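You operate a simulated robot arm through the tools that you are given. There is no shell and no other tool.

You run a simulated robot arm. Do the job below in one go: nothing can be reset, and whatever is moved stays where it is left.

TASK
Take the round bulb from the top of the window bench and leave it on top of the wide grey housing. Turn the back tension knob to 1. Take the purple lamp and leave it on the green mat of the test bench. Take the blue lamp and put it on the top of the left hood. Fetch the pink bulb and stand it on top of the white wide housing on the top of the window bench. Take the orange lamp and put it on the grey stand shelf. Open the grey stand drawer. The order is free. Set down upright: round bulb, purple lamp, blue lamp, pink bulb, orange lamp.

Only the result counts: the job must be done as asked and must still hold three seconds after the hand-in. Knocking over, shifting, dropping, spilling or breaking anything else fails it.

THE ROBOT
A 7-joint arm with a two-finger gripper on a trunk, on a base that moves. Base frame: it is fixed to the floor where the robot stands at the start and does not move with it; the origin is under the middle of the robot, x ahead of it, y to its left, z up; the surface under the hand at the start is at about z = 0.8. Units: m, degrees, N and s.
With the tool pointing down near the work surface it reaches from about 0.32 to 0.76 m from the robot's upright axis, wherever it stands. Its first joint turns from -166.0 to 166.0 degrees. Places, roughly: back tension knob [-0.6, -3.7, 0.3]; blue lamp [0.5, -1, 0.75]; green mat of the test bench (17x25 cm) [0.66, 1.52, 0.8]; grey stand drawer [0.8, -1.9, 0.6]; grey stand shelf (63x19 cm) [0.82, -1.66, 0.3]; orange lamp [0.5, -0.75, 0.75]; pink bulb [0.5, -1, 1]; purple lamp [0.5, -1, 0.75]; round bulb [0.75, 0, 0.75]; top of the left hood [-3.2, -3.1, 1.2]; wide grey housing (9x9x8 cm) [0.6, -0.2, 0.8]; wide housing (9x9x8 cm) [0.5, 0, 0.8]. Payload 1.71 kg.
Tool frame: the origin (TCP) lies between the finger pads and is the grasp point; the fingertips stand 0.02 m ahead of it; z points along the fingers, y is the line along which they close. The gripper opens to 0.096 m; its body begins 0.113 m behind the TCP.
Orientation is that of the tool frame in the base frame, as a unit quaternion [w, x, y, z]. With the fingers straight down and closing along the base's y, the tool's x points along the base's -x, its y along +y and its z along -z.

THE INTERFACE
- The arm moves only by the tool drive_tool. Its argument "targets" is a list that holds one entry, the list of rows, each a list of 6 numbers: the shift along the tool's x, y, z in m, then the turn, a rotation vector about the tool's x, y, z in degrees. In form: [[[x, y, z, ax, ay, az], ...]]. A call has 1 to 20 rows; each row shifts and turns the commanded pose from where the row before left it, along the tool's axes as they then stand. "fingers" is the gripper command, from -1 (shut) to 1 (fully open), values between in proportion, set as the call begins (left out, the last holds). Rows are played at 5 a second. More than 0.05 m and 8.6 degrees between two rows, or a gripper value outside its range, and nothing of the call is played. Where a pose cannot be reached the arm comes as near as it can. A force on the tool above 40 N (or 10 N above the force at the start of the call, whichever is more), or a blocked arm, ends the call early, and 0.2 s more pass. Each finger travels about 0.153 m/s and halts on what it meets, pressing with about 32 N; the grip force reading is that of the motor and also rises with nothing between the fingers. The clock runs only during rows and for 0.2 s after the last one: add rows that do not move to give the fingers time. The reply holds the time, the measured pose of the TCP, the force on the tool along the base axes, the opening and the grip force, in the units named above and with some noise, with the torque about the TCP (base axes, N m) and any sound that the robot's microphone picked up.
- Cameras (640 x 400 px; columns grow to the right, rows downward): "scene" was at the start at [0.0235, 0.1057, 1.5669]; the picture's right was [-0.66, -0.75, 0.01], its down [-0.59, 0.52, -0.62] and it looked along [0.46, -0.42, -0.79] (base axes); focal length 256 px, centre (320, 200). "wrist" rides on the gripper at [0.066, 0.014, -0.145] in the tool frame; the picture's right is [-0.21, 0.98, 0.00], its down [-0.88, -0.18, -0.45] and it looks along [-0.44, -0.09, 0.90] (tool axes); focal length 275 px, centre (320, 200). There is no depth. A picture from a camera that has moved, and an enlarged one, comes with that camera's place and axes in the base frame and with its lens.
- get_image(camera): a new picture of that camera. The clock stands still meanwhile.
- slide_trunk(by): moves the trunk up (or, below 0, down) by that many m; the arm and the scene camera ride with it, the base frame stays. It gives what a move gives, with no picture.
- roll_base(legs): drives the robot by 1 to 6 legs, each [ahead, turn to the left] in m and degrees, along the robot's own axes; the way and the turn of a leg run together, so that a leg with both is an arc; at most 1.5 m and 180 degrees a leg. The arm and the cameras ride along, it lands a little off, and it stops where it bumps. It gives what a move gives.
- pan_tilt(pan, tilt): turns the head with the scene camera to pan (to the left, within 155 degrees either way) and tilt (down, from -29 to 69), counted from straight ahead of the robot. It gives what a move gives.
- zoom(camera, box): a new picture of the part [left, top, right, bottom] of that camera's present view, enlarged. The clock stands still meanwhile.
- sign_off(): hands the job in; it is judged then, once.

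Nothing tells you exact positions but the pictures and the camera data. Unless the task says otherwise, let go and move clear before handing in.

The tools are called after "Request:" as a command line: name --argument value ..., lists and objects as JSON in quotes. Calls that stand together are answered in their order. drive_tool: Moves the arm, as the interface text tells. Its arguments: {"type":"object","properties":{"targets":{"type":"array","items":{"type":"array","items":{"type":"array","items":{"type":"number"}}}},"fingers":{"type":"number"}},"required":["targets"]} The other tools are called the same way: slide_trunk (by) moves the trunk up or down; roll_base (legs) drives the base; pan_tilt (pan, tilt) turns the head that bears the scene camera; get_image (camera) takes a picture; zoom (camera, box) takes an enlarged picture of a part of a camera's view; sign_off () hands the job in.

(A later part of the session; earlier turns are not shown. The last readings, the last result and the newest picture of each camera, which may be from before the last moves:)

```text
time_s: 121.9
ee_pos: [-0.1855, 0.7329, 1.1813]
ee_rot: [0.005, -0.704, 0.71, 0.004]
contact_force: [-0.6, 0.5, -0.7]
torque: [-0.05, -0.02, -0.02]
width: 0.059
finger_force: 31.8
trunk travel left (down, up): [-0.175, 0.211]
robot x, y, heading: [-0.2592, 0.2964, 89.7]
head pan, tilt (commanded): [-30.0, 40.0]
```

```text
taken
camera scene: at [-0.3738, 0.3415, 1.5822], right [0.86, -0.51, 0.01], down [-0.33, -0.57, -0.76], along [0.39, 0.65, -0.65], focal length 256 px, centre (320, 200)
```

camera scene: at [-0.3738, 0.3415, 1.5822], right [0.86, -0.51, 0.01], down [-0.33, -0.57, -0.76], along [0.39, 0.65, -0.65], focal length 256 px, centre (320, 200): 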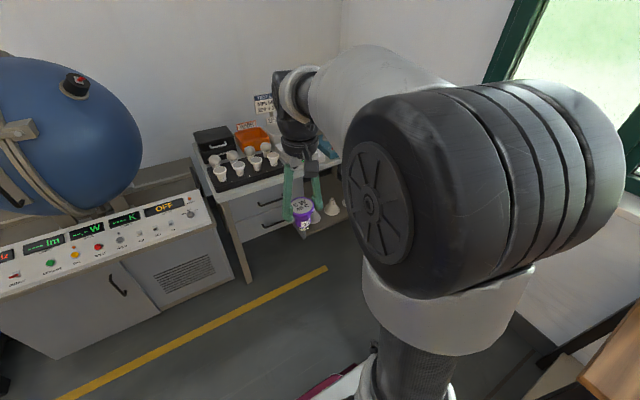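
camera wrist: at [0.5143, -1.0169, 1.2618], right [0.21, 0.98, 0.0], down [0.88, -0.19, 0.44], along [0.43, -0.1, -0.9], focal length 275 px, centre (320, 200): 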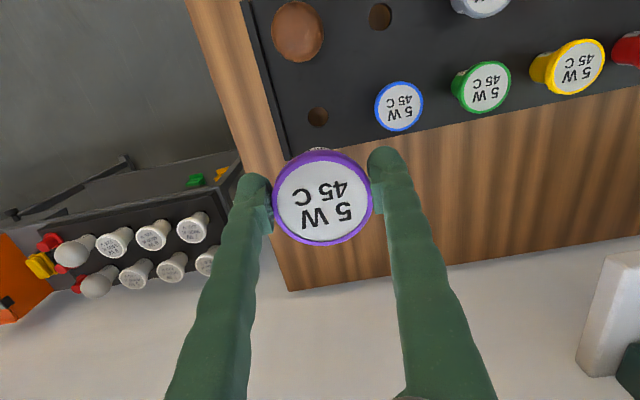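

I am at (-0.26, 0.30) facing the test bench. I turn right 45 degrees, go ahead and turn back to face it.

Request:
roll_base --legs '[[0, -45], [0.82, 0], [0, 45]]'

Request:
pan_tilt --pan -15 --tilt 50

Request:
get_image --camera "scene"

Request:
get_image --camera "wrist"

```text
time_s: 131.3
ee_pos: [0.3908, 1.3065, 1.1827]
ee_rot: [0.005, -0.702, 0.712, 0.004]
contact_force: [0.3, 1.2, -0.9]
torque: [-0.03, -0.01, 0.01]
width: 0.0585
finger_force: 31.7
trunk travel left (down, up): [-0.175, 0.211]
robot x, y, heading: [0.3127, 0.8712, 89.1]
head pan, tilt (commanded): [-30.0, 40.0]
```

```text
time_s: 132.1
ee_pos: [0.3904, 1.2853, 1.1901]
ee_rot: [0.012, -0.702, 0.712, 0.01]
contact_force: [-1.1, -0.2, -1.3]
torque: [0.08, 0.0, 0.0]
width: 0.0587
finger_force: 32.3
trunk travel left (down, up): [-0.175, 0.211]
robot x, y, heading: [0.3102, 0.8735, 89.4]
head pan, tilt (commanded): [-15.0, 50.0]
```

```text
taken
camera scene: at [0.1792, 0.913, 1.5683], right [0.96, -0.27, 0.0], down [-0.21, -0.75, -0.63], along [0.18, 0.61, -0.77], focal length 256 px, centre (320, 200)
```

scene: 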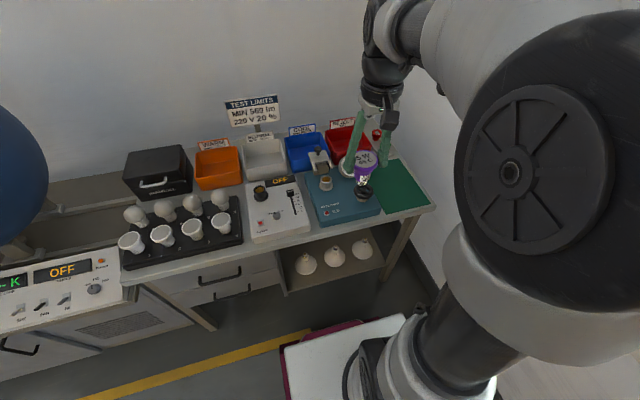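

```text
taken
camera wrist: at [0.3758, 1.2161, 1.3319], right [-0.98, 0.22, 0.01], down [0.2, 0.86, 0.47], along [0.1, 0.46, -0.88], focal length 275 px, centre (320, 200)
```

wrist: 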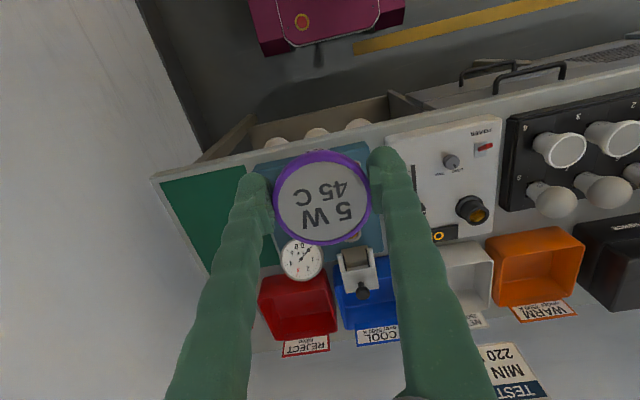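

The green mat spans about x 0.58 to 0.76, y 1.38 to 1.64. I move 8 cm closer to get it in comfortable reach.

Request:
roll_base --legs '[[0.08, 0.7]]'

Request:
drive_tool --targets '[[[0, 0, 0, 0, 0, 0], [0, 0, 0, 0, 0, 0], [0, 0, 0, 0, 0, 0]]]'

Request:
get_image --camera "scene"

Request:
get_image --camera "wrist"

```text
time_s: 133.2
ee_pos: [0.3868, 1.3445, 1.197]
ee_rot: [0.019, -0.705, 0.709, 0.017]
contact_force: [0.1, 0.3, 0.3]
torque: [-0.06, 0.01, -0.01]
width: 0.0586
finger_force: 32.3
trunk travel left (down, up): [-0.175, 0.211]
robot x, y, heading: [0.3106, 0.9513, 89.6]
head pan, tilt (commanded): [-15.0, 50.0]
```

```text
time_s: 134.0
ee_pos: [0.3872, 1.3477, 1.1957]
ee_rot: [0.018, -0.705, 0.709, 0.016]
contact_force: [0.1, 0.0, -0.4]
torque: [0.07, -0.02, -0.02]
width: 0.0584
finger_force: 31.7
trunk travel left (down, up): [-0.175, 0.211]
robot x, y, heading: [0.3137, 0.9511, 90.0]
head pan, tilt (commanded): [-15.0, 50.0]
```

```text
taken
camera scene: at [0.1791, 0.9733, 1.5685], right [0.96, -0.26, 0.0], down [-0.2, -0.74, -0.64], along [0.17, 0.62, -0.77], focal length 256 px, centre (320, 200)
```

scene: 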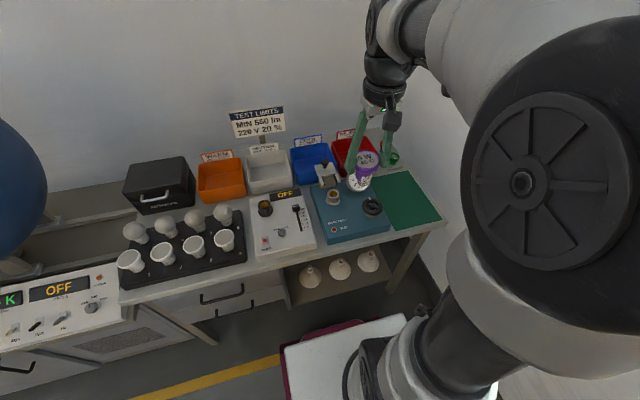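

```text
taken
camera wrist: at [0.3732, 1.2748, 1.3377], right [-0.98, 0.21, 0.01], down [0.19, 0.85, 0.49], along [0.1, 0.48, -0.87], focal length 275 px, centre (320, 200)
```

wrist: 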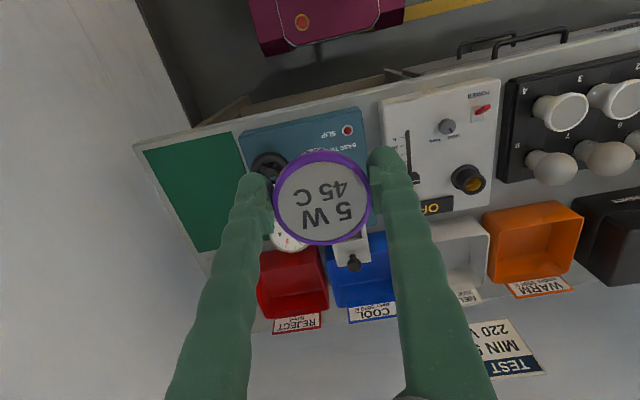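

The tool has tipped about 3 degrees from driving, so I level it and move over the mat centre at (0.665, 1.485), staying high.

Request:
drive_tool --targets '[[[0, 0, 0, 0, 2.8, 0], [-0.0196, -0.0397, 0, 0, 0, 0], [-0.0196, -0.0397, 0, 0, 0, 0], [-0.0196, -0.0397, 0, 0, 0, 0], [-0.0196, -0.0397, 0, 0, 0, 0], [-0.0196, -0.0397, 0, 0, 0, 0], [-0.0196, -0.0397, 0, 0, 0, 0], [-0.0196, -0.0397, 0, 0, 0, 0], [0, 0, 0, 0, 0, 0]]]'

Request:
get_image --camera "scene"

Request:
get_image --camera "wrist"

```text
time_s: 136.0
ee_pos: [0.6638, 1.497, 1.1884]
ee_rot: [-0.004, -0.705, 0.709, -0.005]
contact_force: [0.2, 0.8, -1.3]
torque: [-0.02, 0.05, 0.0]
width: 0.0585
finger_force: 31.9
trunk travel left (down, up): [-0.175, 0.211]
robot x, y, heading: [0.315, 0.9501, 90.0]
head pan, tilt (commanded): [-15.0, 50.0]
```

```text
taken
camera scene: at [0.1793, 0.9949, 1.5681], right [0.97, -0.26, 0.0], down [-0.2, -0.75, -0.63], along [0.17, 0.61, -0.78], focal length 256 px, centre (320, 200)
```

scene: 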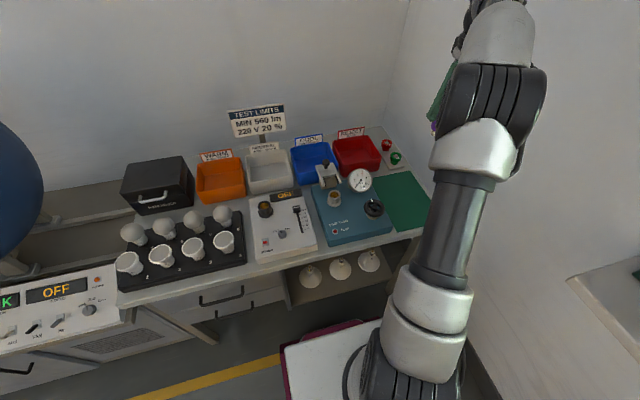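

```text
taken
camera wrist: at [0.6506, 1.4326, 1.3328], right [-0.98, 0.21, 0.0], down [0.19, 0.88, 0.43], along [0.09, 0.42, -0.9], focal length 275 px, centre (320, 200)
```

wrist: 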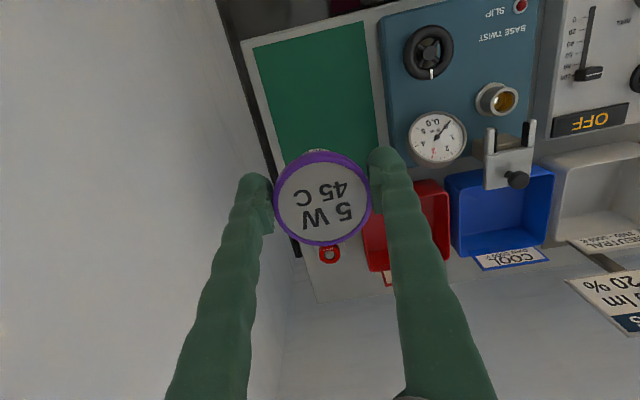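

The lamp hangs over the mat at (0.664, 1.497); the mat spans x 0.565 to 0.755. I trim the tilt and lower to z 0.93.

Request:
drive_tool --targets '[[[0, 0, 0, 0, -0.7, 0], [0.002, 0.001, 0.045, 0, 0, 0], [0.001, 0, 0.045, 0, 0, 0], [0.001, 0, 0.045, 0, 0, 0], [0.001, 0, 0.045, 0, 0, 0], [0, 0, 0.04, 0, 0, 0], [0, 0, 0.03, 0, 0, 0], [0, 0, 0, 0, 0, 0], [0, 0, 0, 0, 0, 0]]]'

Request:
get_image --camera "wrist"

Request:
get_image --camera "scene"

```text
time_s: 138.0
ee_pos: [0.6613, 1.4892, 0.9401]
ee_rot: [0.0, -0.705, 0.709, -0.001]
contact_force: [-0.2, 0.2, -0.2]
torque: [-0.03, 0.0, 0.01]
width: 0.0584
finger_force: 32.0
trunk travel left (down, up): [-0.175, 0.211]
robot x, y, heading: [0.3145, 0.9506, 89.7]
head pan, tilt (commanded): [-15.0, 50.0]
```

```text
taken
camera wrist: at [0.648, 1.4235, 1.0852], right [-0.98, 0.21, 0.0], down [0.19, 0.88, 0.45], along [0.1, 0.44, -0.9], focal length 275 px, centre (320, 200)
```

wrist: 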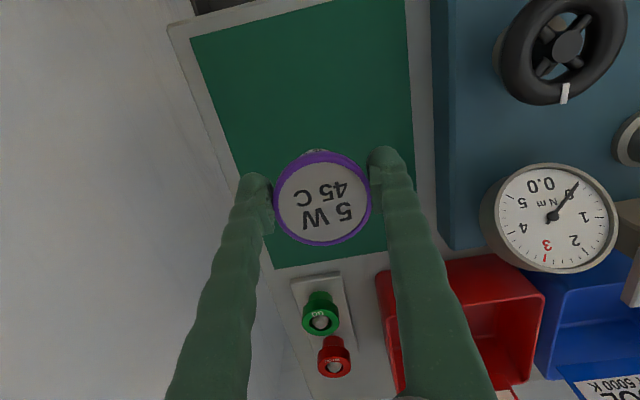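

```text
taken
camera scene: at [0.1793, 0.9936, 1.5681], right [0.96, -0.26, 0.0], down [-0.2, -0.75, -0.63], along [0.17, 0.61, -0.78], focal length 256 px, centre (320, 200)
```

scene: 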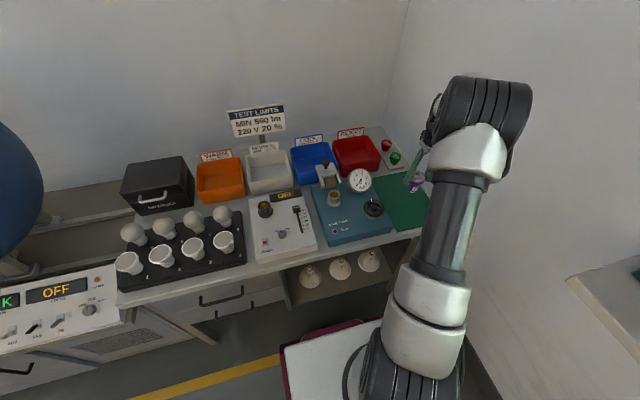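

The lamp is over the middle of the mat. I lower to just above it, then in small steps.

Request:
drive_tool --targets '[[[0, 0, 0.025, 0, 0, 0], [0, 0, 0.02, 0, 0, 0], [0, 0, 0.005, 0, 0, 0], [0, 0, 0, 0, 0, 0]]]'

Request:
drive_tool --targets '[[[0, 0, 0.003, 0, 0, 0], [0, 0, 0, 0, 0, 0]]]'

Request:
drive_tool --targets '[[[0, 0, 0.003, 0, 0, 0], [0, 0, 0, 0, 0, 0]]]'

```text
time_s: 139.0
ee_pos: [0.6637, 1.4906, 0.8901]
ee_rot: [0.001, -0.705, 0.709, 0.0]
contact_force: [-0.2, -0.4, -0.5]
torque: [-0.02, -0.01, -0.04]
width: 0.0583
finger_force: 32.2
trunk travel left (down, up): [-0.175, 0.211]
robot x, y, heading: [0.3129, 0.9508, 89.8]
head pan, tilt (commanded): [-15.0, 50.0]
```

```text
time_s: 139.6
ee_pos: [0.6635, 1.4898, 0.8886]
ee_rot: [0.002, -0.705, 0.709, 0.0]
contact_force: [-0.2, 0.7, 4.0]
torque: [0.04, 0.05, -0.01]
width: 0.0585
finger_force: 32.5
trunk travel left (down, up): [-0.175, 0.211]
robot x, y, heading: [0.3119, 0.9499, 90.0]
head pan, tilt (commanded): [-15.0, 50.0]
```

```text
time_s: 140.2
ee_pos: [0.6637, 1.49, 0.8876]
ee_rot: [0.004, -0.706, 0.708, -0.001]
contact_force: [-2.1, -4.1, 26.8]
torque: [-0.1, 0.36, 0.01]
width: 0.0586
finger_force: 32.0
trunk travel left (down, up): [-0.175, 0.211]
robot x, y, heading: [0.3118, 0.9515, 89.7]
head pan, tilt (commanded): [-15.0, 50.0]
```

Contact at z 0.888. I ease off and let go gently.

Request:
drive_tool --targets '[[[0, 0, -0.0025, 0, 0, 0], [0, 0, 0, 0, 0, 0], [0, 0, 0, 0, 0, 0]]]'

```text
time_s: 141.0
ee_pos: [0.6649, 1.4895, 0.8873]
ee_rot: [0.001, -0.705, 0.709, 0.0]
contact_force: [-1.2, -1.1, 13.7]
torque: [0.09, 0.17, -0.02]
width: 0.0586
finger_force: 32.1
trunk travel left (down, up): [-0.175, 0.211]
robot x, y, heading: [0.3142, 0.9536, 90.0]
head pan, tilt (commanded): [-15.0, 50.0]
```

Request:
drive_tool --targets '[[[0, 0, -0.001, 0, 0, 0], [0, 0, 0, 0, 0, 0]]]'

Request:
drive_tool --targets '[[[0, 0, 0, 0, 0, 0], [0, 0, 0, 0, 0, 0], [0, 0, 0, 0, 0, 0]]]' --fingers 0.4

Request:
get_image --camera "wrist"

```text
time_s: 141.6
ee_pos: [0.6648, 1.4906, 0.8881]
ee_rot: [-0.001, -0.705, 0.709, -0.001]
contact_force: [0.5, 0.0, 0.0]
torque: [-0.02, 0.02, -0.02]
width: 0.0586
finger_force: 32.0
trunk travel left (down, up): [-0.175, 0.211]
robot x, y, heading: [0.3162, 0.9517, 90.0]
head pan, tilt (commanded): [-15.0, 50.0]
```

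```text
time_s: 142.4
ee_pos: [0.6653, 1.4906, 0.8879]
ee_rot: [0.001, -0.706, 0.709, -0.001]
contact_force: [0.0, 0.3, -0.4]
torque: [0.0, -0.03, -0.01]
width: 0.0673
finger_force: 0.1
trunk travel left (down, up): [-0.175, 0.211]
robot x, y, heading: [0.3134, 0.95, 89.9]
head pan, tilt (commanded): [-15.0, 50.0]
```

```text
taken
camera wrist: at [0.6508, 1.4248, 1.0333], right [-0.98, 0.21, 0.0], down [0.19, 0.88, 0.45], along [0.1, 0.44, -0.9], focal length 275 px, centre (320, 200)
```

wrist: 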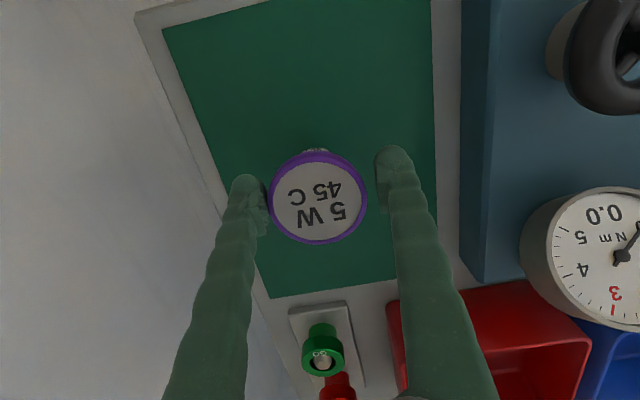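

The purple lamp stands on the mat. I open fully and rise straight up, then check.

Request:
drive_tool --targets '[[[0, 0, 0, 0, 0, 0], [0, 0, 0, 0, 0, 0], [0, 0, -0.02, 0, 0, 0], [0, 0, -0.04, 0, 0, 0], [0, 0, -0.05, 0, 0, 0], [0, 0, -0.05, 0, 0, 0], [0, 0, -0.05, 0, 0, 0], [0, 0, -0.05, 0, 0, 0], [0, 0, 0, 0, 0, 0]]]' --fingers 0.9

Request:
get_image --camera "wrist"

Request:
zoom --camera "scene" --box '[340, 130, 460, 230]'

```text
time_s: 144.4
ee_pos: [0.6644, 1.4922, 1.1489]
ee_rot: [0.001, -0.705, 0.709, -0.001]
contact_force: [-0.5, -0.1, 1.1]
torque: [-0.01, 0.01, -0.01]
width: 0.091
finger_force: 0.0
trunk travel left (down, up): [-0.175, 0.211]
robot x, y, heading: [0.3141, 0.9512, 90.0]
head pan, tilt (commanded): [-15.0, 50.0]
```

```text
taken
camera wrist: at [0.6506, 1.4264, 1.2938], right [-0.98, 0.21, 0.0], down [0.19, 0.88, 0.45], along [0.09, 0.43, -0.9], focal length 275 px, centre (320, 200)
```

wrist: 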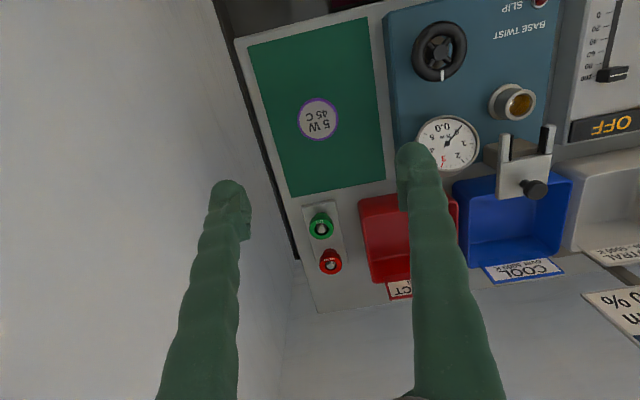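

```text
4.00 times, centred on (400, 180) of scene
camera zoom: at [0.1793, 0.9936, 1.5681], right [0.96, -0.26, 0.0], down [-0.2, -0.75, -0.63], along [0.17, 0.61, -0.78], focal length 1022 px, centre (0, 280)
```

zoom: 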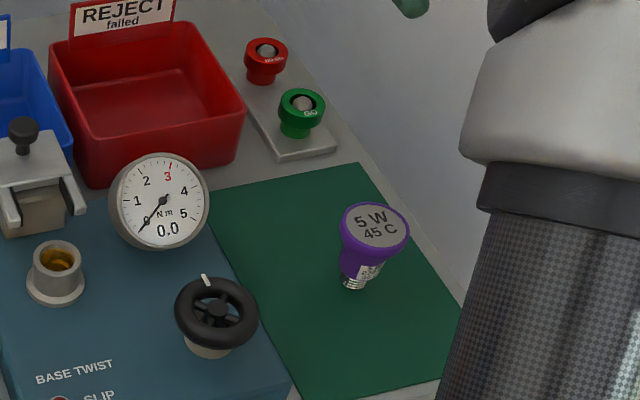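

The purple lamp stands upright on the mat. I pull the arm back in and drive back past the window bench towards the grey stand to see how its shelf and drawer are built.

Request:
drive_tool --targets '[[[0.03, 0.038, 0, 0, 0, 0], [0.03, 0.038, 0, 0, 0, 0], [0.03, 0.038, 0, 0, 0, 0], [0.03, 0.038, 0, 0, 0, 0], [0.03, 0.038, 0, 0, 0, 0], [0, 0, 0, 0, 0, 0]]]' --fingers 0.75

Request:
roll_base --legs '[[0, -45], [-0.85, 0], [0, -135]]'

```text
time_s: 145.8
ee_pos: [0.472, 1.3461, 1.1485]
ee_rot: [0.001, -0.705, 0.709, -0.001]
contact_force: [0.0, 0.3, 0.1]
torque: [-0.03, -0.06, -0.02]
width: 0.0841
finger_force: 0.0
trunk travel left (down, up): [-0.175, 0.211]
robot x, y, heading: [0.3107, 0.9506, 89.9]
head pan, tilt (commanded): [-15.0, 50.0]
```

```text
time_s: 159.5
ee_pos: [-0.3982, -0.0403, 1.1482]
ee_rot: [0.001, 0.686, 0.728, -0.001]
contact_force: [0.1, -0.4, -1.0]
torque: [0.03, 0.0, -0.01]
width: 0.0839
finger_force: 0.0
trunk travel left (down, up): [-0.175, 0.211]
robot x, y, heading: [-0.2546, 0.3613, -86.9]
head pan, tilt (commanded): [-15.0, 50.0]
```

Request:
roll_base --legs '[[1.4, -3.1]]'

Request:
pan_tilt --pan 55 --tilt 40

Request:
get_image --camera "scene"

```text
time_s: 166.8
ee_pos: [-0.3474, -1.3942, 1.1544]
ee_rot: [0.005, 0.697, 0.717, -0.007]
contact_force: [0.4, 0.0, 1.2]
torque: [0.03, -0.04, 0.04]
width: 0.084
finger_force: 0.0
trunk travel left (down, up): [-0.175, 0.211]
robot x, y, heading: [-0.1974, -1.0108, -88.4]
head pan, tilt (commanded): [-15.0, 50.0]
```

```text
time_s: 168.2
ee_pos: [-0.3475, -1.3757, 1.1602]
ee_rot: [0.012, 0.696, 0.718, -0.012]
contact_force: [-0.2, -0.3, -0.2]
torque: [0.02, 0.04, 0.0]
width: 0.084
finger_force: 0.0
trunk travel left (down, up): [-0.175, 0.211]
robot x, y, heading: [-0.1942, -1.0124, -88.3]
head pan, tilt (commanded): [55.0, 40.0]
```

```text
taken
camera scene: at [0.0304, -1.0187, 1.5827], right [-0.55, -0.84, -0.01], down [-0.54, 0.37, -0.76], along [0.64, -0.41, -0.65], focal length 256 px, centre (320, 200)
```

scene: 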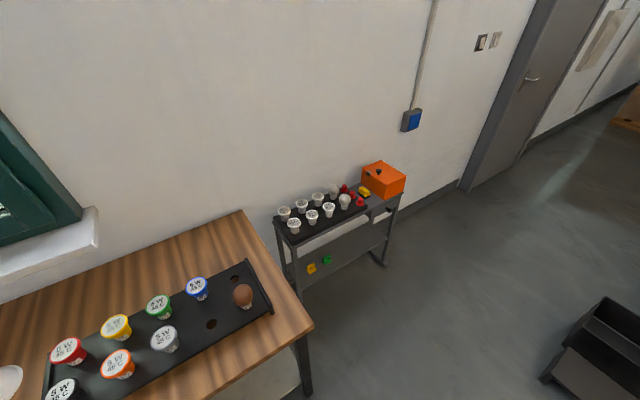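

The grey stand is in view now. I zoom in on it.

Request:
zoom --camera "scene" --box '[260, 150, 420, 300]'

```text
2.67 times, centred on (340, 225) of scene
camera zoom: at [0.0304, -1.0187, 1.5827], right [-0.55, -0.84, -0.01], down [-0.54, 0.37, -0.76], along [0.64, -0.41, -0.65], focal length 681 px, centre (267, 133)
```

zoom: 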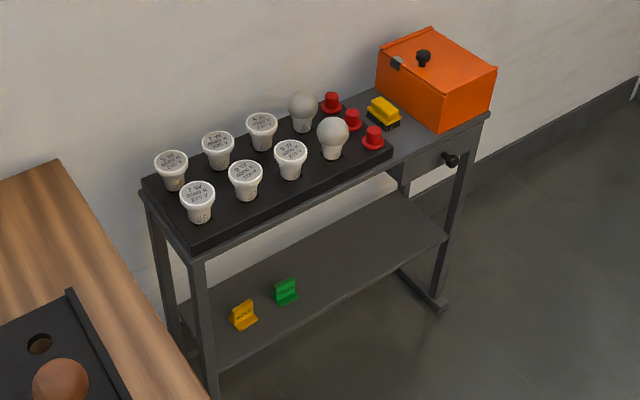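

The stand's lower shelf (front edge x about 0.714, z 0.3) lies under a top at z 0.68, so the orange lamp must be brought in with a tilted tool; two small cards stand on its left part and the drawer knob is near (0.69, -1.89, 0.63). I drive to the rack first, to pick the orange lamp with the tool pitched 45 degrees.

Request:
roll_base --legs '[[-0.28, 0], [0, 88.3], [0.11, 0]]'

Request:
pan_tilt --pan 0 --tilt 55

Request:
get_image --camera "scene"

Request:
get_image --camera "wrist"

```text
time_s: 175.7
ee_pos: [0.2559, -0.874, 1.1648]
ee_rot: [0.023, -0.02, 1.0, 0.0]
contact_force: [0.3, 1.1, 0.0]
torque: [0.01, 0.14, 0.04]
width: 0.0839
finger_force: 0.0
trunk travel left (down, up): [-0.175, 0.211]
robot x, y, heading: [-0.0978, -0.7219, 2.0]
head pan, tilt (commanded): [55.0, 40.0]
```

```text
time_s: 177.0
ee_pos: [0.2951, -0.8733, 1.1525]
ee_rot: [0.006, -0.021, 1.0, 0.0]
contact_force: [-1.4, 0.4, -0.8]
torque: [-0.04, -0.15, 0.04]
width: 0.0841
finger_force: 0.0
trunk travel left (down, up): [-0.175, 0.211]
robot x, y, heading: [-0.0963, -0.7198, 2.1]
head pan, tilt (commanded): [0.0, 55.0]
```

```text
taken
camera scene: at [-0.0742, -0.5675, 1.5619], right [0.04, -1.0, 0.0], down [-0.82, -0.03, -0.57], along [0.57, 0.02, -0.82], focal length 256 px, centre (320, 200)
```

scene: 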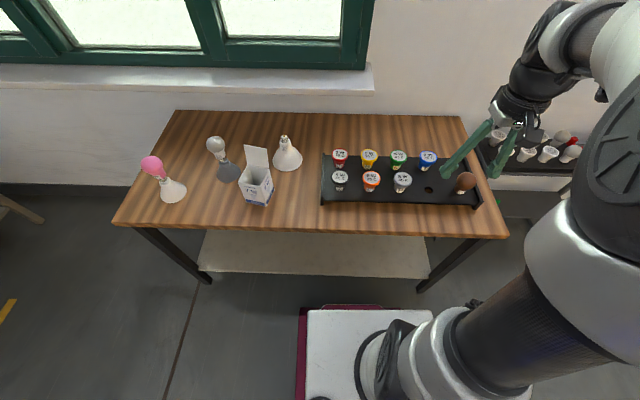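

```text
taken
camera wrist: at [0.2279, -0.8622, 1.2958], right [0.16, 0.99, 0.0], down [0.88, -0.15, 0.46], along [0.45, -0.07, -0.89], focal length 275 px, centre (320, 200)
```

wrist: 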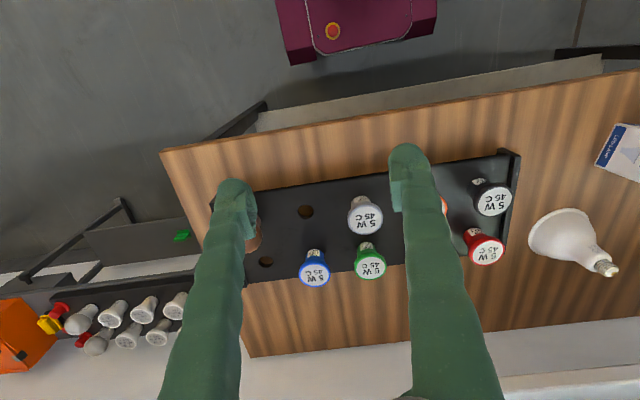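

The orange lamp's rim is at about (0.475, -0.717, 0.905). I move the tool in front of it and pitch it forward 45 degrees.

Request:
drive_tool --targets '[[[-0.025, 0.031, 0.006, 0, 0, 2.4], [-0.025, 0.031, 0.006, 0, 0, 0], [-0.025, 0.031, 0.006, 0, 0, 0], [-0.025, 0.031, 0.006, 0, 0, 0], [-0.025, 0.031, 0.006, 0, 0, 0], [0, 0, 0, 0, -7.4, 0], [0, 0, 0, 0, -7.4, 0], [0, 0, 0, 0, -7.4, 0], [0, 0, 0, 0, -7.4, 0], [0, 0, 0, 0, -7.4, 0], [0, 0, 0, 0, -7.4, 0], [0, 0, 0, 0, 0, 0]]]' --fingers 0.75

Request:
get_image --camera "wrist"

Request:
get_image --camera "scene"

```text
time_s: 179.6
ee_pos: [0.4058, -0.7162, 1.1289]
ee_rot: [0.389, 0.0, 0.921, 0.0]
contact_force: [-0.1, -0.9, -0.2]
torque: [-0.01, -0.01, -0.01]
width: 0.0838
finger_force: 0.0
trunk travel left (down, up): [-0.175, 0.211]
robot x, y, heading: [-0.095, -0.7222, 2.2]
head pan, tilt (commanded): [0.0, 55.0]
```

```text
taken
camera wrist: at [0.2564, -0.7025, 1.1831], right [0.14, 0.98, 0.15], down [0.29, -0.18, 0.94], along [0.95, -0.09, -0.31], focal length 275 px, centre (320, 200)
```

wrist: 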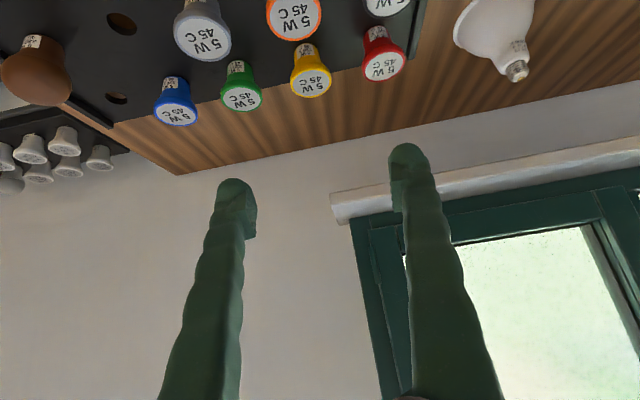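

```text
taken
camera scene: at [-0.0629, -0.5671, 1.5617], right [0.04, -1.0, 0.0], down [-0.83, -0.03, -0.56], along [0.56, 0.02, -0.83], focal length 256 px, centre (320, 200)
```

scene: 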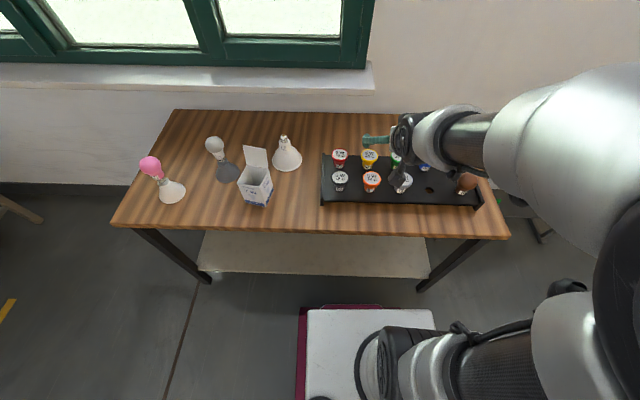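

The tool is pitched 46 degrees. I move to a pre-grasp point 8 cm short of the lamp along the finger line.

Request:
drive_tool --targets '[[[0.029, -0.0005, 0.0325, 0, 0, 0], [0.029, -0.0005, 0.0325, 0, 0, 0], [0.029, -0.0005, 0.0325, 0, 0, 0], [0.028, -0.0005, 0.0325, 0, 0, 0], [0, 0, 0, 0, 0, 0], [0, 0, 0, 0, 0, 0]]]' --fingers 0.75

Request:
get_image --camera "wrist"

Request:
zoom --camera "scene" --box '[310, 120, 500, 230]'

```text
time_s: 181.0
ee_pos: [0.4187, -0.7157, 0.9706]
ee_rot: [0.389, 0.0, 0.921, 0.0]
contact_force: [0.4, -0.7, 0.0]
torque: [0.03, 0.02, -0.03]
width: 0.084
finger_force: 0.1
out of reach, approached as far as the arm can: row 1
trunk travel left (down, up): [-0.175, 0.211]
robot x, y, heading: [-0.0962, -0.7258, 1.8]
head pan, tilt (commanded): [0.0, 55.0]
```

```text
taken
camera wrist: at [0.2692, -0.7013, 1.0239], right [0.14, 0.98, 0.15], down [0.29, -0.18, 0.94], along [0.95, -0.09, -0.31], focal length 275 px, centre (320, 200)
```

wrist: 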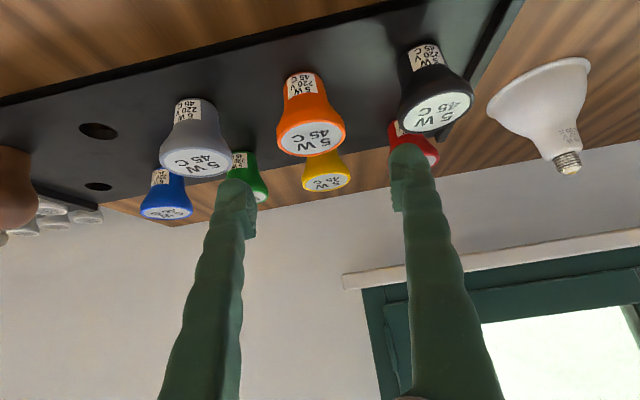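

```text
3.37 times, centred on (405, 175) of scene
camera zoom: at [-0.0627, -0.5665, 1.5616], right [0.04, -1.0, 0.0], down [-0.83, -0.03, -0.56], along [0.56, 0.02, -0.83], focal length 861 px, centre (34, 284)
```

zoom: 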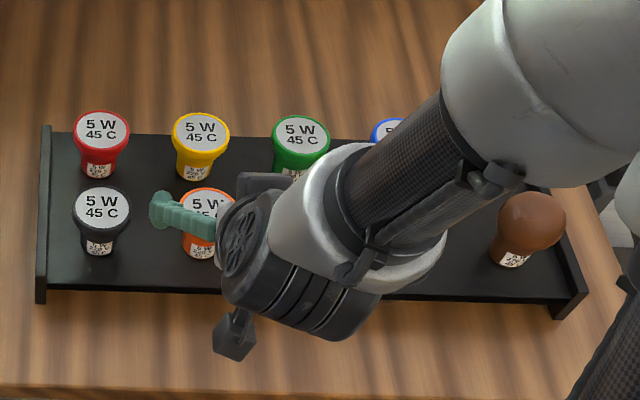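

I am at the pre-grasp pose; the lamp's axis is at y about -0.719. I move in along the finger line to the rim.

Request:
drive_tool --targets '[[[0.0045, -0.001, 0.031, 0, 0, 0], [0.0045, -0.001, 0.031, 0, 0, 0], [0.004, -0.001, 0.03, 0, 0, 0], [0, 0, 0, 0, 0, 0], [0, 0, 0, 0, 0, 0]]]' --fingers 0.75

Request:
get_image --camera "wrist"

Request:
get_image --camera "scene"

```text
time_s: 182.2
ee_pos: [0.4744, -0.7201, 0.8946]
ee_rot: [0.391, 0.001, 0.921, -0.002]
contact_force: [-0.2, -0.2, 0.3]
torque: [-0.01, 0.01, -0.05]
width: 0.0843
finger_force: 0.0
trunk travel left (down, up): [-0.175, 0.211]
robot x, y, heading: [-0.0971, -0.7245, 2.1]
head pan, tilt (commanded): [0.0, 55.0]
```

```text
taken
camera wrist: at [0.3252, -0.706, 0.9488], right [0.14, 0.98, 0.15], down [0.29, -0.18, 0.94], along [0.95, -0.09, -0.31], focal length 275 px, centre (320, 200)
```

wrist: 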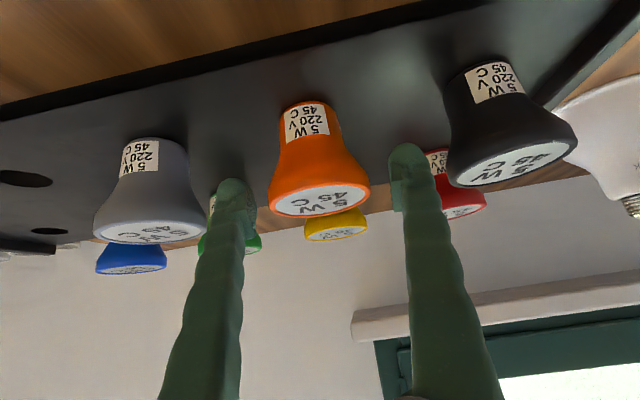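

```text
taken
camera scene: at [-0.0628, -0.5671, 1.5617], right [0.04, -1.0, 0.0], down [-0.83, -0.03, -0.56], along [0.56, 0.02, -0.83], focal length 256 px, centre (320, 200)
```

scene: 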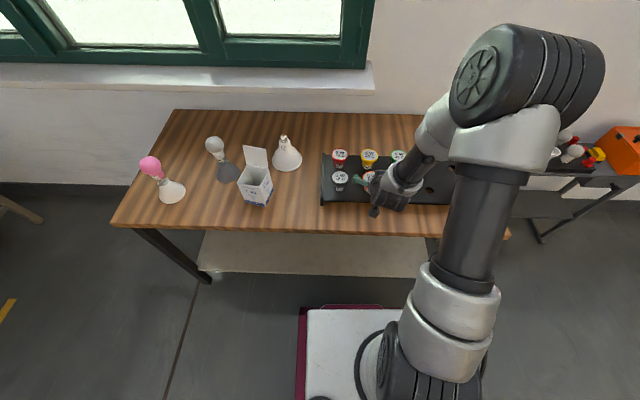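

The orange rim sits centred between the pads. I close the gripper.

Request:
drive_tool --targets '[[[0, 0, 0, 0, 0, 0], [0, 0, 0, 0, 0, 0], [0, 0, 0, 0, 0, 0], [0, 0, 0, 0, 0, 0]]]' --fingers -1

Request:
get_image --camera "wrist"

```text
time_s: 183.2
ee_pos: [0.4751, -0.7193, 0.8964]
ee_rot: [0.39, 0.0, 0.921, 0.0]
contact_force: [0.9, -0.6, 3.2]
torque: [0.02, -0.03, 0.0]
width: 0.0589
finger_force: 32.2
trunk travel left (down, up): [-0.175, 0.211]
robot x, y, heading: [-0.0958, -0.7203, 1.9]
head pan, tilt (commanded): [0.0, 55.0]
```

```text
taken
camera wrist: at [0.3252, -0.706, 0.949], right [0.14, 0.98, 0.15], down [0.29, -0.18, 0.94], along [0.95, -0.09, -0.31], focal length 275 px, centre (320, 200)
```

wrist: 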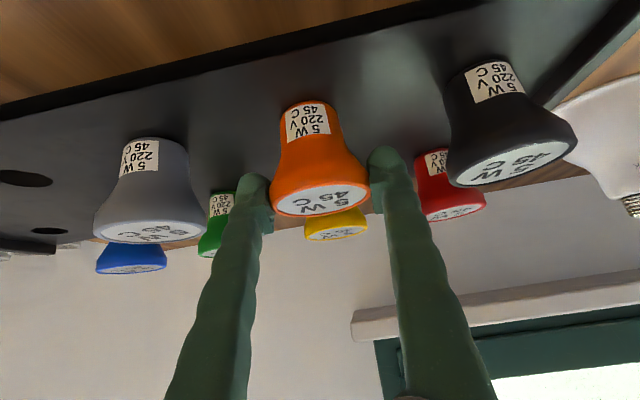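

Gripped at 5.9 cm. I lift it vertically out of the hole.

Request:
drive_tool --targets '[[[-0.0144, 0, -0.0139, 0, 0, 0], [-0.0215, 0, -0.0209, 0, 0, 0], [-0.0215, 0, -0.0209, 0, 0, 0], [-0.0287, 0, -0.0278, 0, 0, 0], [-0.0287, 0, -0.0278, 0, 0, 0], [0, 0, 0, 0, 0, 0]]]'

Request:
get_image --camera "wrist"

Request:
get_image --camera "scene"

```text
time_s: 184.6
ee_pos: [0.4749, -0.7184, 1.0516]
ee_rot: [0.389, 0.001, 0.921, -0.001]
contact_force: [0.0, 0.0, 0.0]
torque: [0.01, -0.02, -0.02]
width: 0.0592
finger_force: 31.9
trunk travel left (down, up): [-0.175, 0.211]
robot x, y, heading: [-0.0948, -0.7237, 2.3]
head pan, tilt (commanded): [0.0, 55.0]
```

```text
taken
camera wrist: at [0.3263, -0.7044, 1.1057], right [0.14, 0.98, 0.15], down [0.29, -0.18, 0.94], along [0.95, -0.09, -0.31], focal length 275 px, centre (320, 200)
```

wrist: 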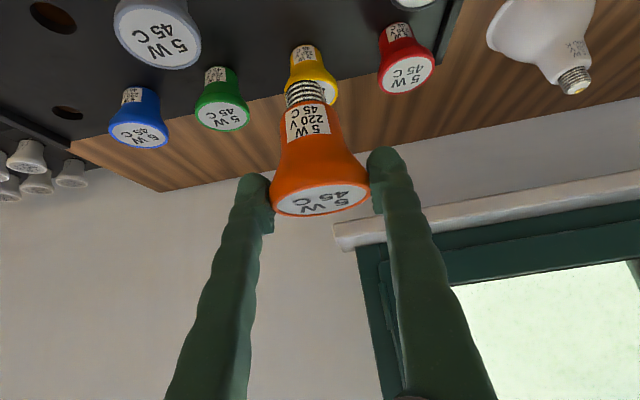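

```text
taken
camera scene: at [-0.0625, -0.5671, 1.5616], right [0.04, -1.0, 0.0], down [-0.83, -0.03, -0.56], along [0.56, 0.02, -0.83], focal length 256 px, centre (320, 200)
```

scene: 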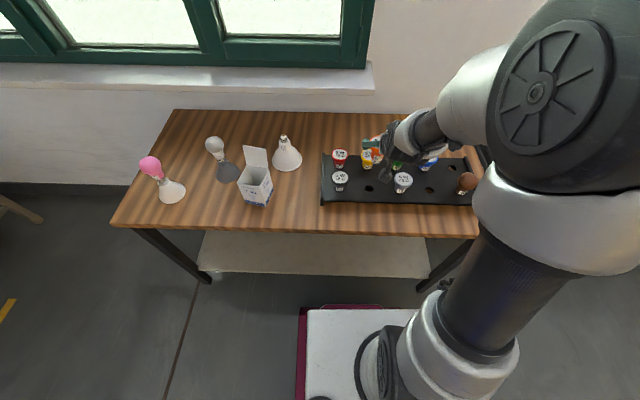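

The orange lamp is held upright. I drive to the grey stand: back off, turn right, go 0.97 m, turn to face it.

Request:
roll_base --legs '[[-0.12, 0], [0, -92.2], [0.95, 0], [0, 90]]'

Request:
pan_tilt --pan 0 --tilt 50

Request:
get_image --camera "scene"

Request:
get_image --camera "wrist"

```text
time_s: 199.8
ee_pos: [0.3335, -1.7069, 1.0518]
ee_rot: [0.389, 0.046, 0.92, -0.02]
contact_force: [0.3, 0.0, -0.3]
torque: [-0.02, -0.03, -0.01]
width: 0.0581
finger_force: 32.0
trunk travel left (down, up): [-0.175, 0.211]
robot x, y, heading: [-0.2402, -1.6584, -3.7]
head pan, tilt (commanded): [0.0, 55.0]
```

```text
time_s: 200.5
ee_pos: [0.3151, -1.7062, 1.0607]
ee_rot: [0.396, 0.045, 0.917, -0.02]
contact_force: [-0.1, 0.2, -0.4]
torque: [0.02, -0.02, -0.01]
width: 0.0581
finger_force: 32.1
trunk travel left (down, up): [-0.175, 0.211]
robot x, y, heading: [-0.2385, -1.6573, -3.6]
head pan, tilt (commanded): [0.0, 50.0]
```

```text
taken
camera scene: at [-0.185, -1.5063, 1.5681], right [-0.06, -1.0, 0.0], down [-0.77, 0.05, -0.63], along [0.63, -0.04, -0.78], focal length 256 px, centre (320, 200)
```

scene: 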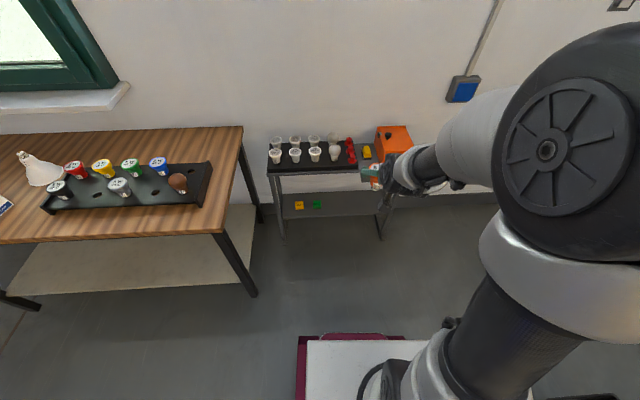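

```text
taken
camera wrist: at [0.1674, -1.6767, 1.1122], right [0.24, 0.96, 0.15], down [0.26, -0.21, 0.94], along [0.94, -0.19, -0.3], focal length 275 px, centre (320, 200)
```

wrist: 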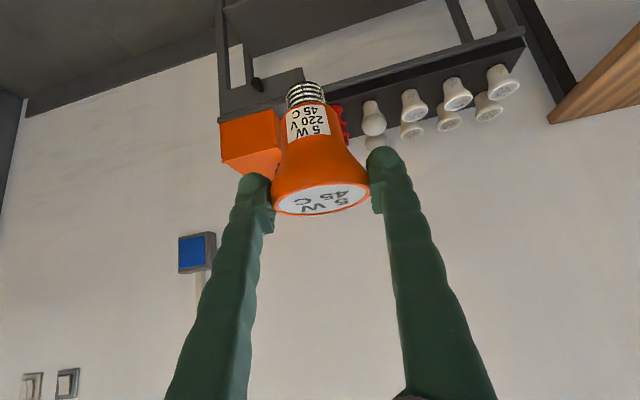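

The robot faces the stand with the orange lamp at (0.315, -1.706, 1.06). I lower the trunk, then the arm, before driving in.

Request:
slide_trunk --by -0.17

Request:
get_image --camera "scene"

```text
time_s: 202.4
ee_pos: [0.3169, -1.7058, 0.8908]
ee_rot: [0.395, 0.045, 0.917, -0.021]
contact_force: [1.0, 0.6, -0.5]
torque: [-0.04, 0.01, -0.02]
width: 0.0581
finger_force: 32.4
trunk travel left (down, up): [-0.005, 0.381]
robot x, y, heading: [-0.2344, -1.6622, -3.9]
head pan, tilt (commanded): [0.0, 50.0]
```

```text
taken
camera scene: at [-0.1864, -1.5061, 1.398], right [-0.06, -1.0, 0.0], down [-0.78, 0.05, -0.63], along [0.63, -0.04, -0.78], focal length 256 px, centre (320, 200)
```

scene: 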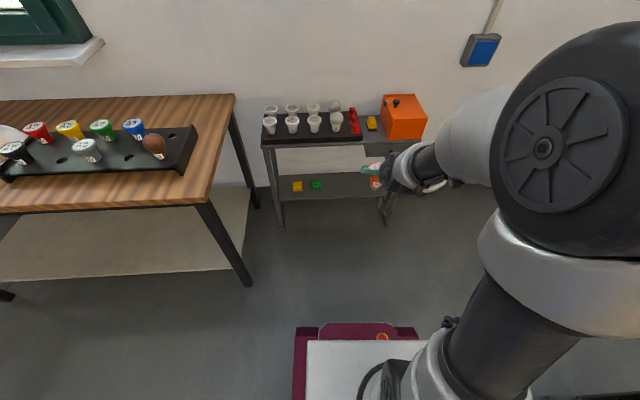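

The trunk is down. I lower the lamp straight down in steps and watch for reach limits.

Request:
drive_tool --targets '[[[0.0323, 0, 0.0313, 0, 0, 0], [0.0323, 0, 0.0313, 0, 0, 0], [0.0323, 0, 0.0313, 0, 0, 0], [0.0323, 0, 0.0313, 0, 0, 0], [0.0323, 0, 0.0313, 0, 0, 0], [0, 0, 0, 0, 0, 0]]]'

Request:
get_image --camera "scene"

```text
time_s: 203.8
ee_pos: [0.3166, -1.7073, 0.6662]
ee_rot: [0.395, 0.047, 0.917, -0.021]
contact_force: [0.5, -0.1, -1.2]
torque: [-0.01, -0.02, 0.01]
width: 0.058
finger_force: 32.0
trunk travel left (down, up): [-0.005, 0.381]
robot x, y, heading: [-0.2377, -1.6617, -3.3]
head pan, tilt (commanded): [0.0, 50.0]
```

```text
taken
camera scene: at [-0.1857, -1.5061, 1.3981], right [-0.06, -1.0, 0.0], down [-0.78, 0.05, -0.63], along [0.63, -0.04, -0.78], focal length 256 px, centre (320, 200)
```

scene: 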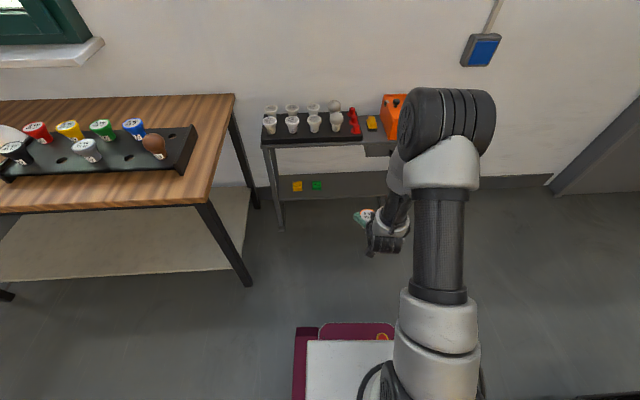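

Reach is fine at z 0.67. I continue down to about z 0.43.

Request:
drive_tool --targets '[[[0.0323, 0, 0.0313, 0, 0, 0], [0.0323, 0, 0.0313, 0, 0, 0], [0.0323, 0, 0.0313, 0, 0, 0], [0.0323, 0, 0.0313, 0, 0, 0], [0.0323, 0, 0.0313, 0, 0, 0], [0, 0, 0, 0, 0, 0]]]'

Request:
get_image --camera "scene"

Request:
get_image --camera "wrist"

```text
time_s: 205.2
ee_pos: [0.3236, -1.7111, 0.4391]
ee_rot: [0.396, 0.047, 0.917, -0.022]
contact_force: [0.3, 1.0, -0.5]
torque: [-0.01, -0.06, -0.03]
width: 0.0583
finger_force: 31.8
trunk travel left (down, up): [-0.005, 0.381]
robot x, y, heading: [-0.2339, -1.6598, -3.6]
head pan, tilt (commanded): [0.0, 50.0]
```

```text
taken
camera scene: at [-0.1859, -1.5061, 1.3981], right [-0.06, -1.0, 0.0], down [-0.78, 0.05, -0.63], along [0.63, -0.04, -0.78], focal length 256 px, centre (320, 200)
```

scene: 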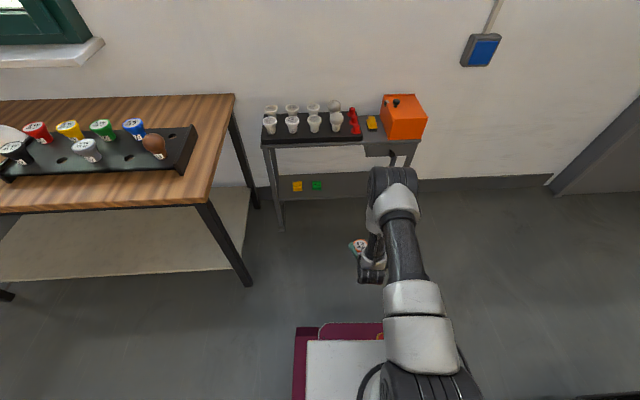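

```text
taken
camera wrist: at [0.1769, -1.6819, 0.4896], right [0.24, 0.96, 0.15], down [0.26, -0.21, 0.94], along [0.94, -0.19, -0.3], focal length 275 px, centre (320, 200)
```

wrist: 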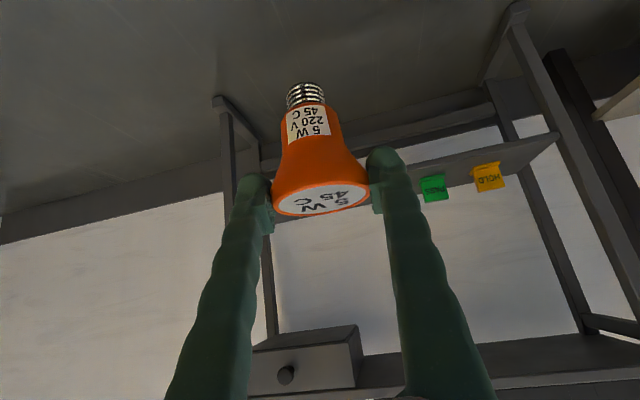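

The elbow now reaches far forward, which would come close to the things on the stand's top if I drove in this way. I stretch the arm further out so that I can stay farther back, and look at the elbow.

Request:
drive_tool --targets '[[[-0.0313, 0, 0.0323, 0, 0, 0], [-0.0313, 0, 0.0323, 0, 0, 0], [-0.0313, 0, 0.0323, 0, 0, 0], [0, 0, 0, 0, 0, 0]]]'

Request:
get_image --camera "scene"

```text
time_s: 206.2
ee_pos: [0.4583, -1.7182, 0.439]
ee_rot: [0.396, 0.046, 0.917, -0.02]
contact_force: [-0.7, 0.2, -1.3]
torque: [0.0, 0.01, -0.01]
width: 0.058
finger_force: 31.8
trunk travel left (down, up): [-0.005, 0.381]
robot x, y, heading: [-0.2357, -1.6604, -3.4]
head pan, tilt (commanded): [0.0, 50.0]
```

```text
taken
camera scene: at [-0.186, -1.5061, 1.3981], right [-0.06, -1.0, 0.0], down [-0.78, 0.05, -0.63], along [0.63, -0.04, -0.78], focal length 256 px, centre (320, 200)
```

scene: 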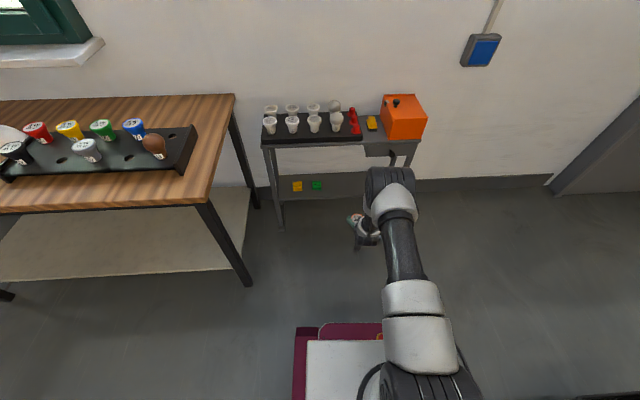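

The arm is stretched and the elbow stays back. I drive 0.22 m ahead while straightening the heading, then look.

Request:
roll_base --legs '[[0.22, 3.5]]'

Request:
drive_tool --targets '[[[0, 0, 0, 0, 0, 0], [0, 0, 0, 0, 0, 0]]]'

Request:
get_image --camera "scene"

Request:
get_image --camera "wrist"

```text
time_s: 207.9
ee_pos: [0.6773, -1.6781, 0.4405]
ee_rot: [0.396, 0.015, 0.918, -0.007]
contact_force: [-0.4, 0.0, -0.4]
torque: [0.01, 0.0, -0.03]
width: 0.0581
finger_force: 32.0
trunk travel left (down, up): [-0.005, 0.381]
robot x, y, heading: [-0.0192, -1.6658, 0.8]
head pan, tilt (commanded): [0.0, 50.0]
```

```text
time_s: 208.5
ee_pos: [0.6709, -1.6777, 0.45]
ee_rot: [0.403, 0.015, 0.915, -0.007]
contact_force: [0.7, 0.0, -0.6]
torque: [0.01, 0.0, 0.03]
width: 0.058
finger_force: 31.9
trunk travel left (down, up): [-0.005, 0.381]
robot x, y, heading: [-0.0216, -1.6673, 0.1]
head pan, tilt (commanded): [0.0, 50.0]
```

```text
taken
camera scene: at [0.0199, -1.5098, 1.3981], right [0.01, -1.0, 0.0], down [-0.78, -0.01, -0.63], along [0.63, 0.0, -0.78], focal length 256 px, centre (320, 200)
```

scene: 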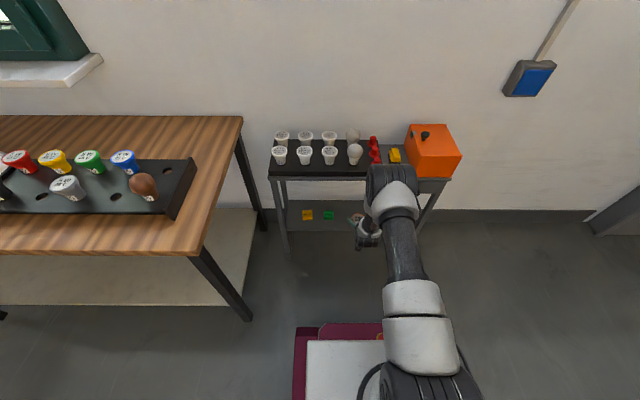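

```text
taken
camera wrist: at [0.5204, -1.6594, 0.5], right [0.17, 0.97, 0.15], down [0.26, -0.19, 0.95], along [0.95, -0.12, -0.28], focal length 275 px, centre (320, 200)
```

wrist: 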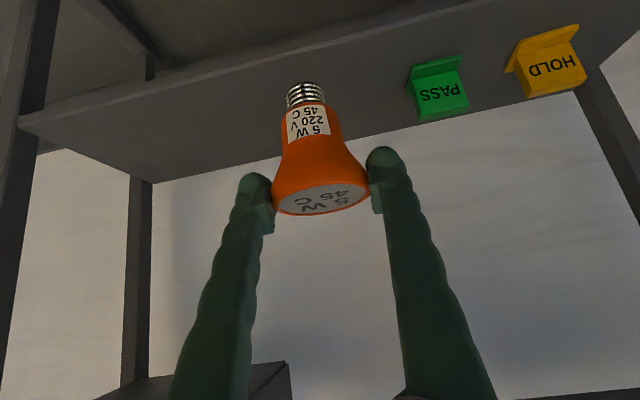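

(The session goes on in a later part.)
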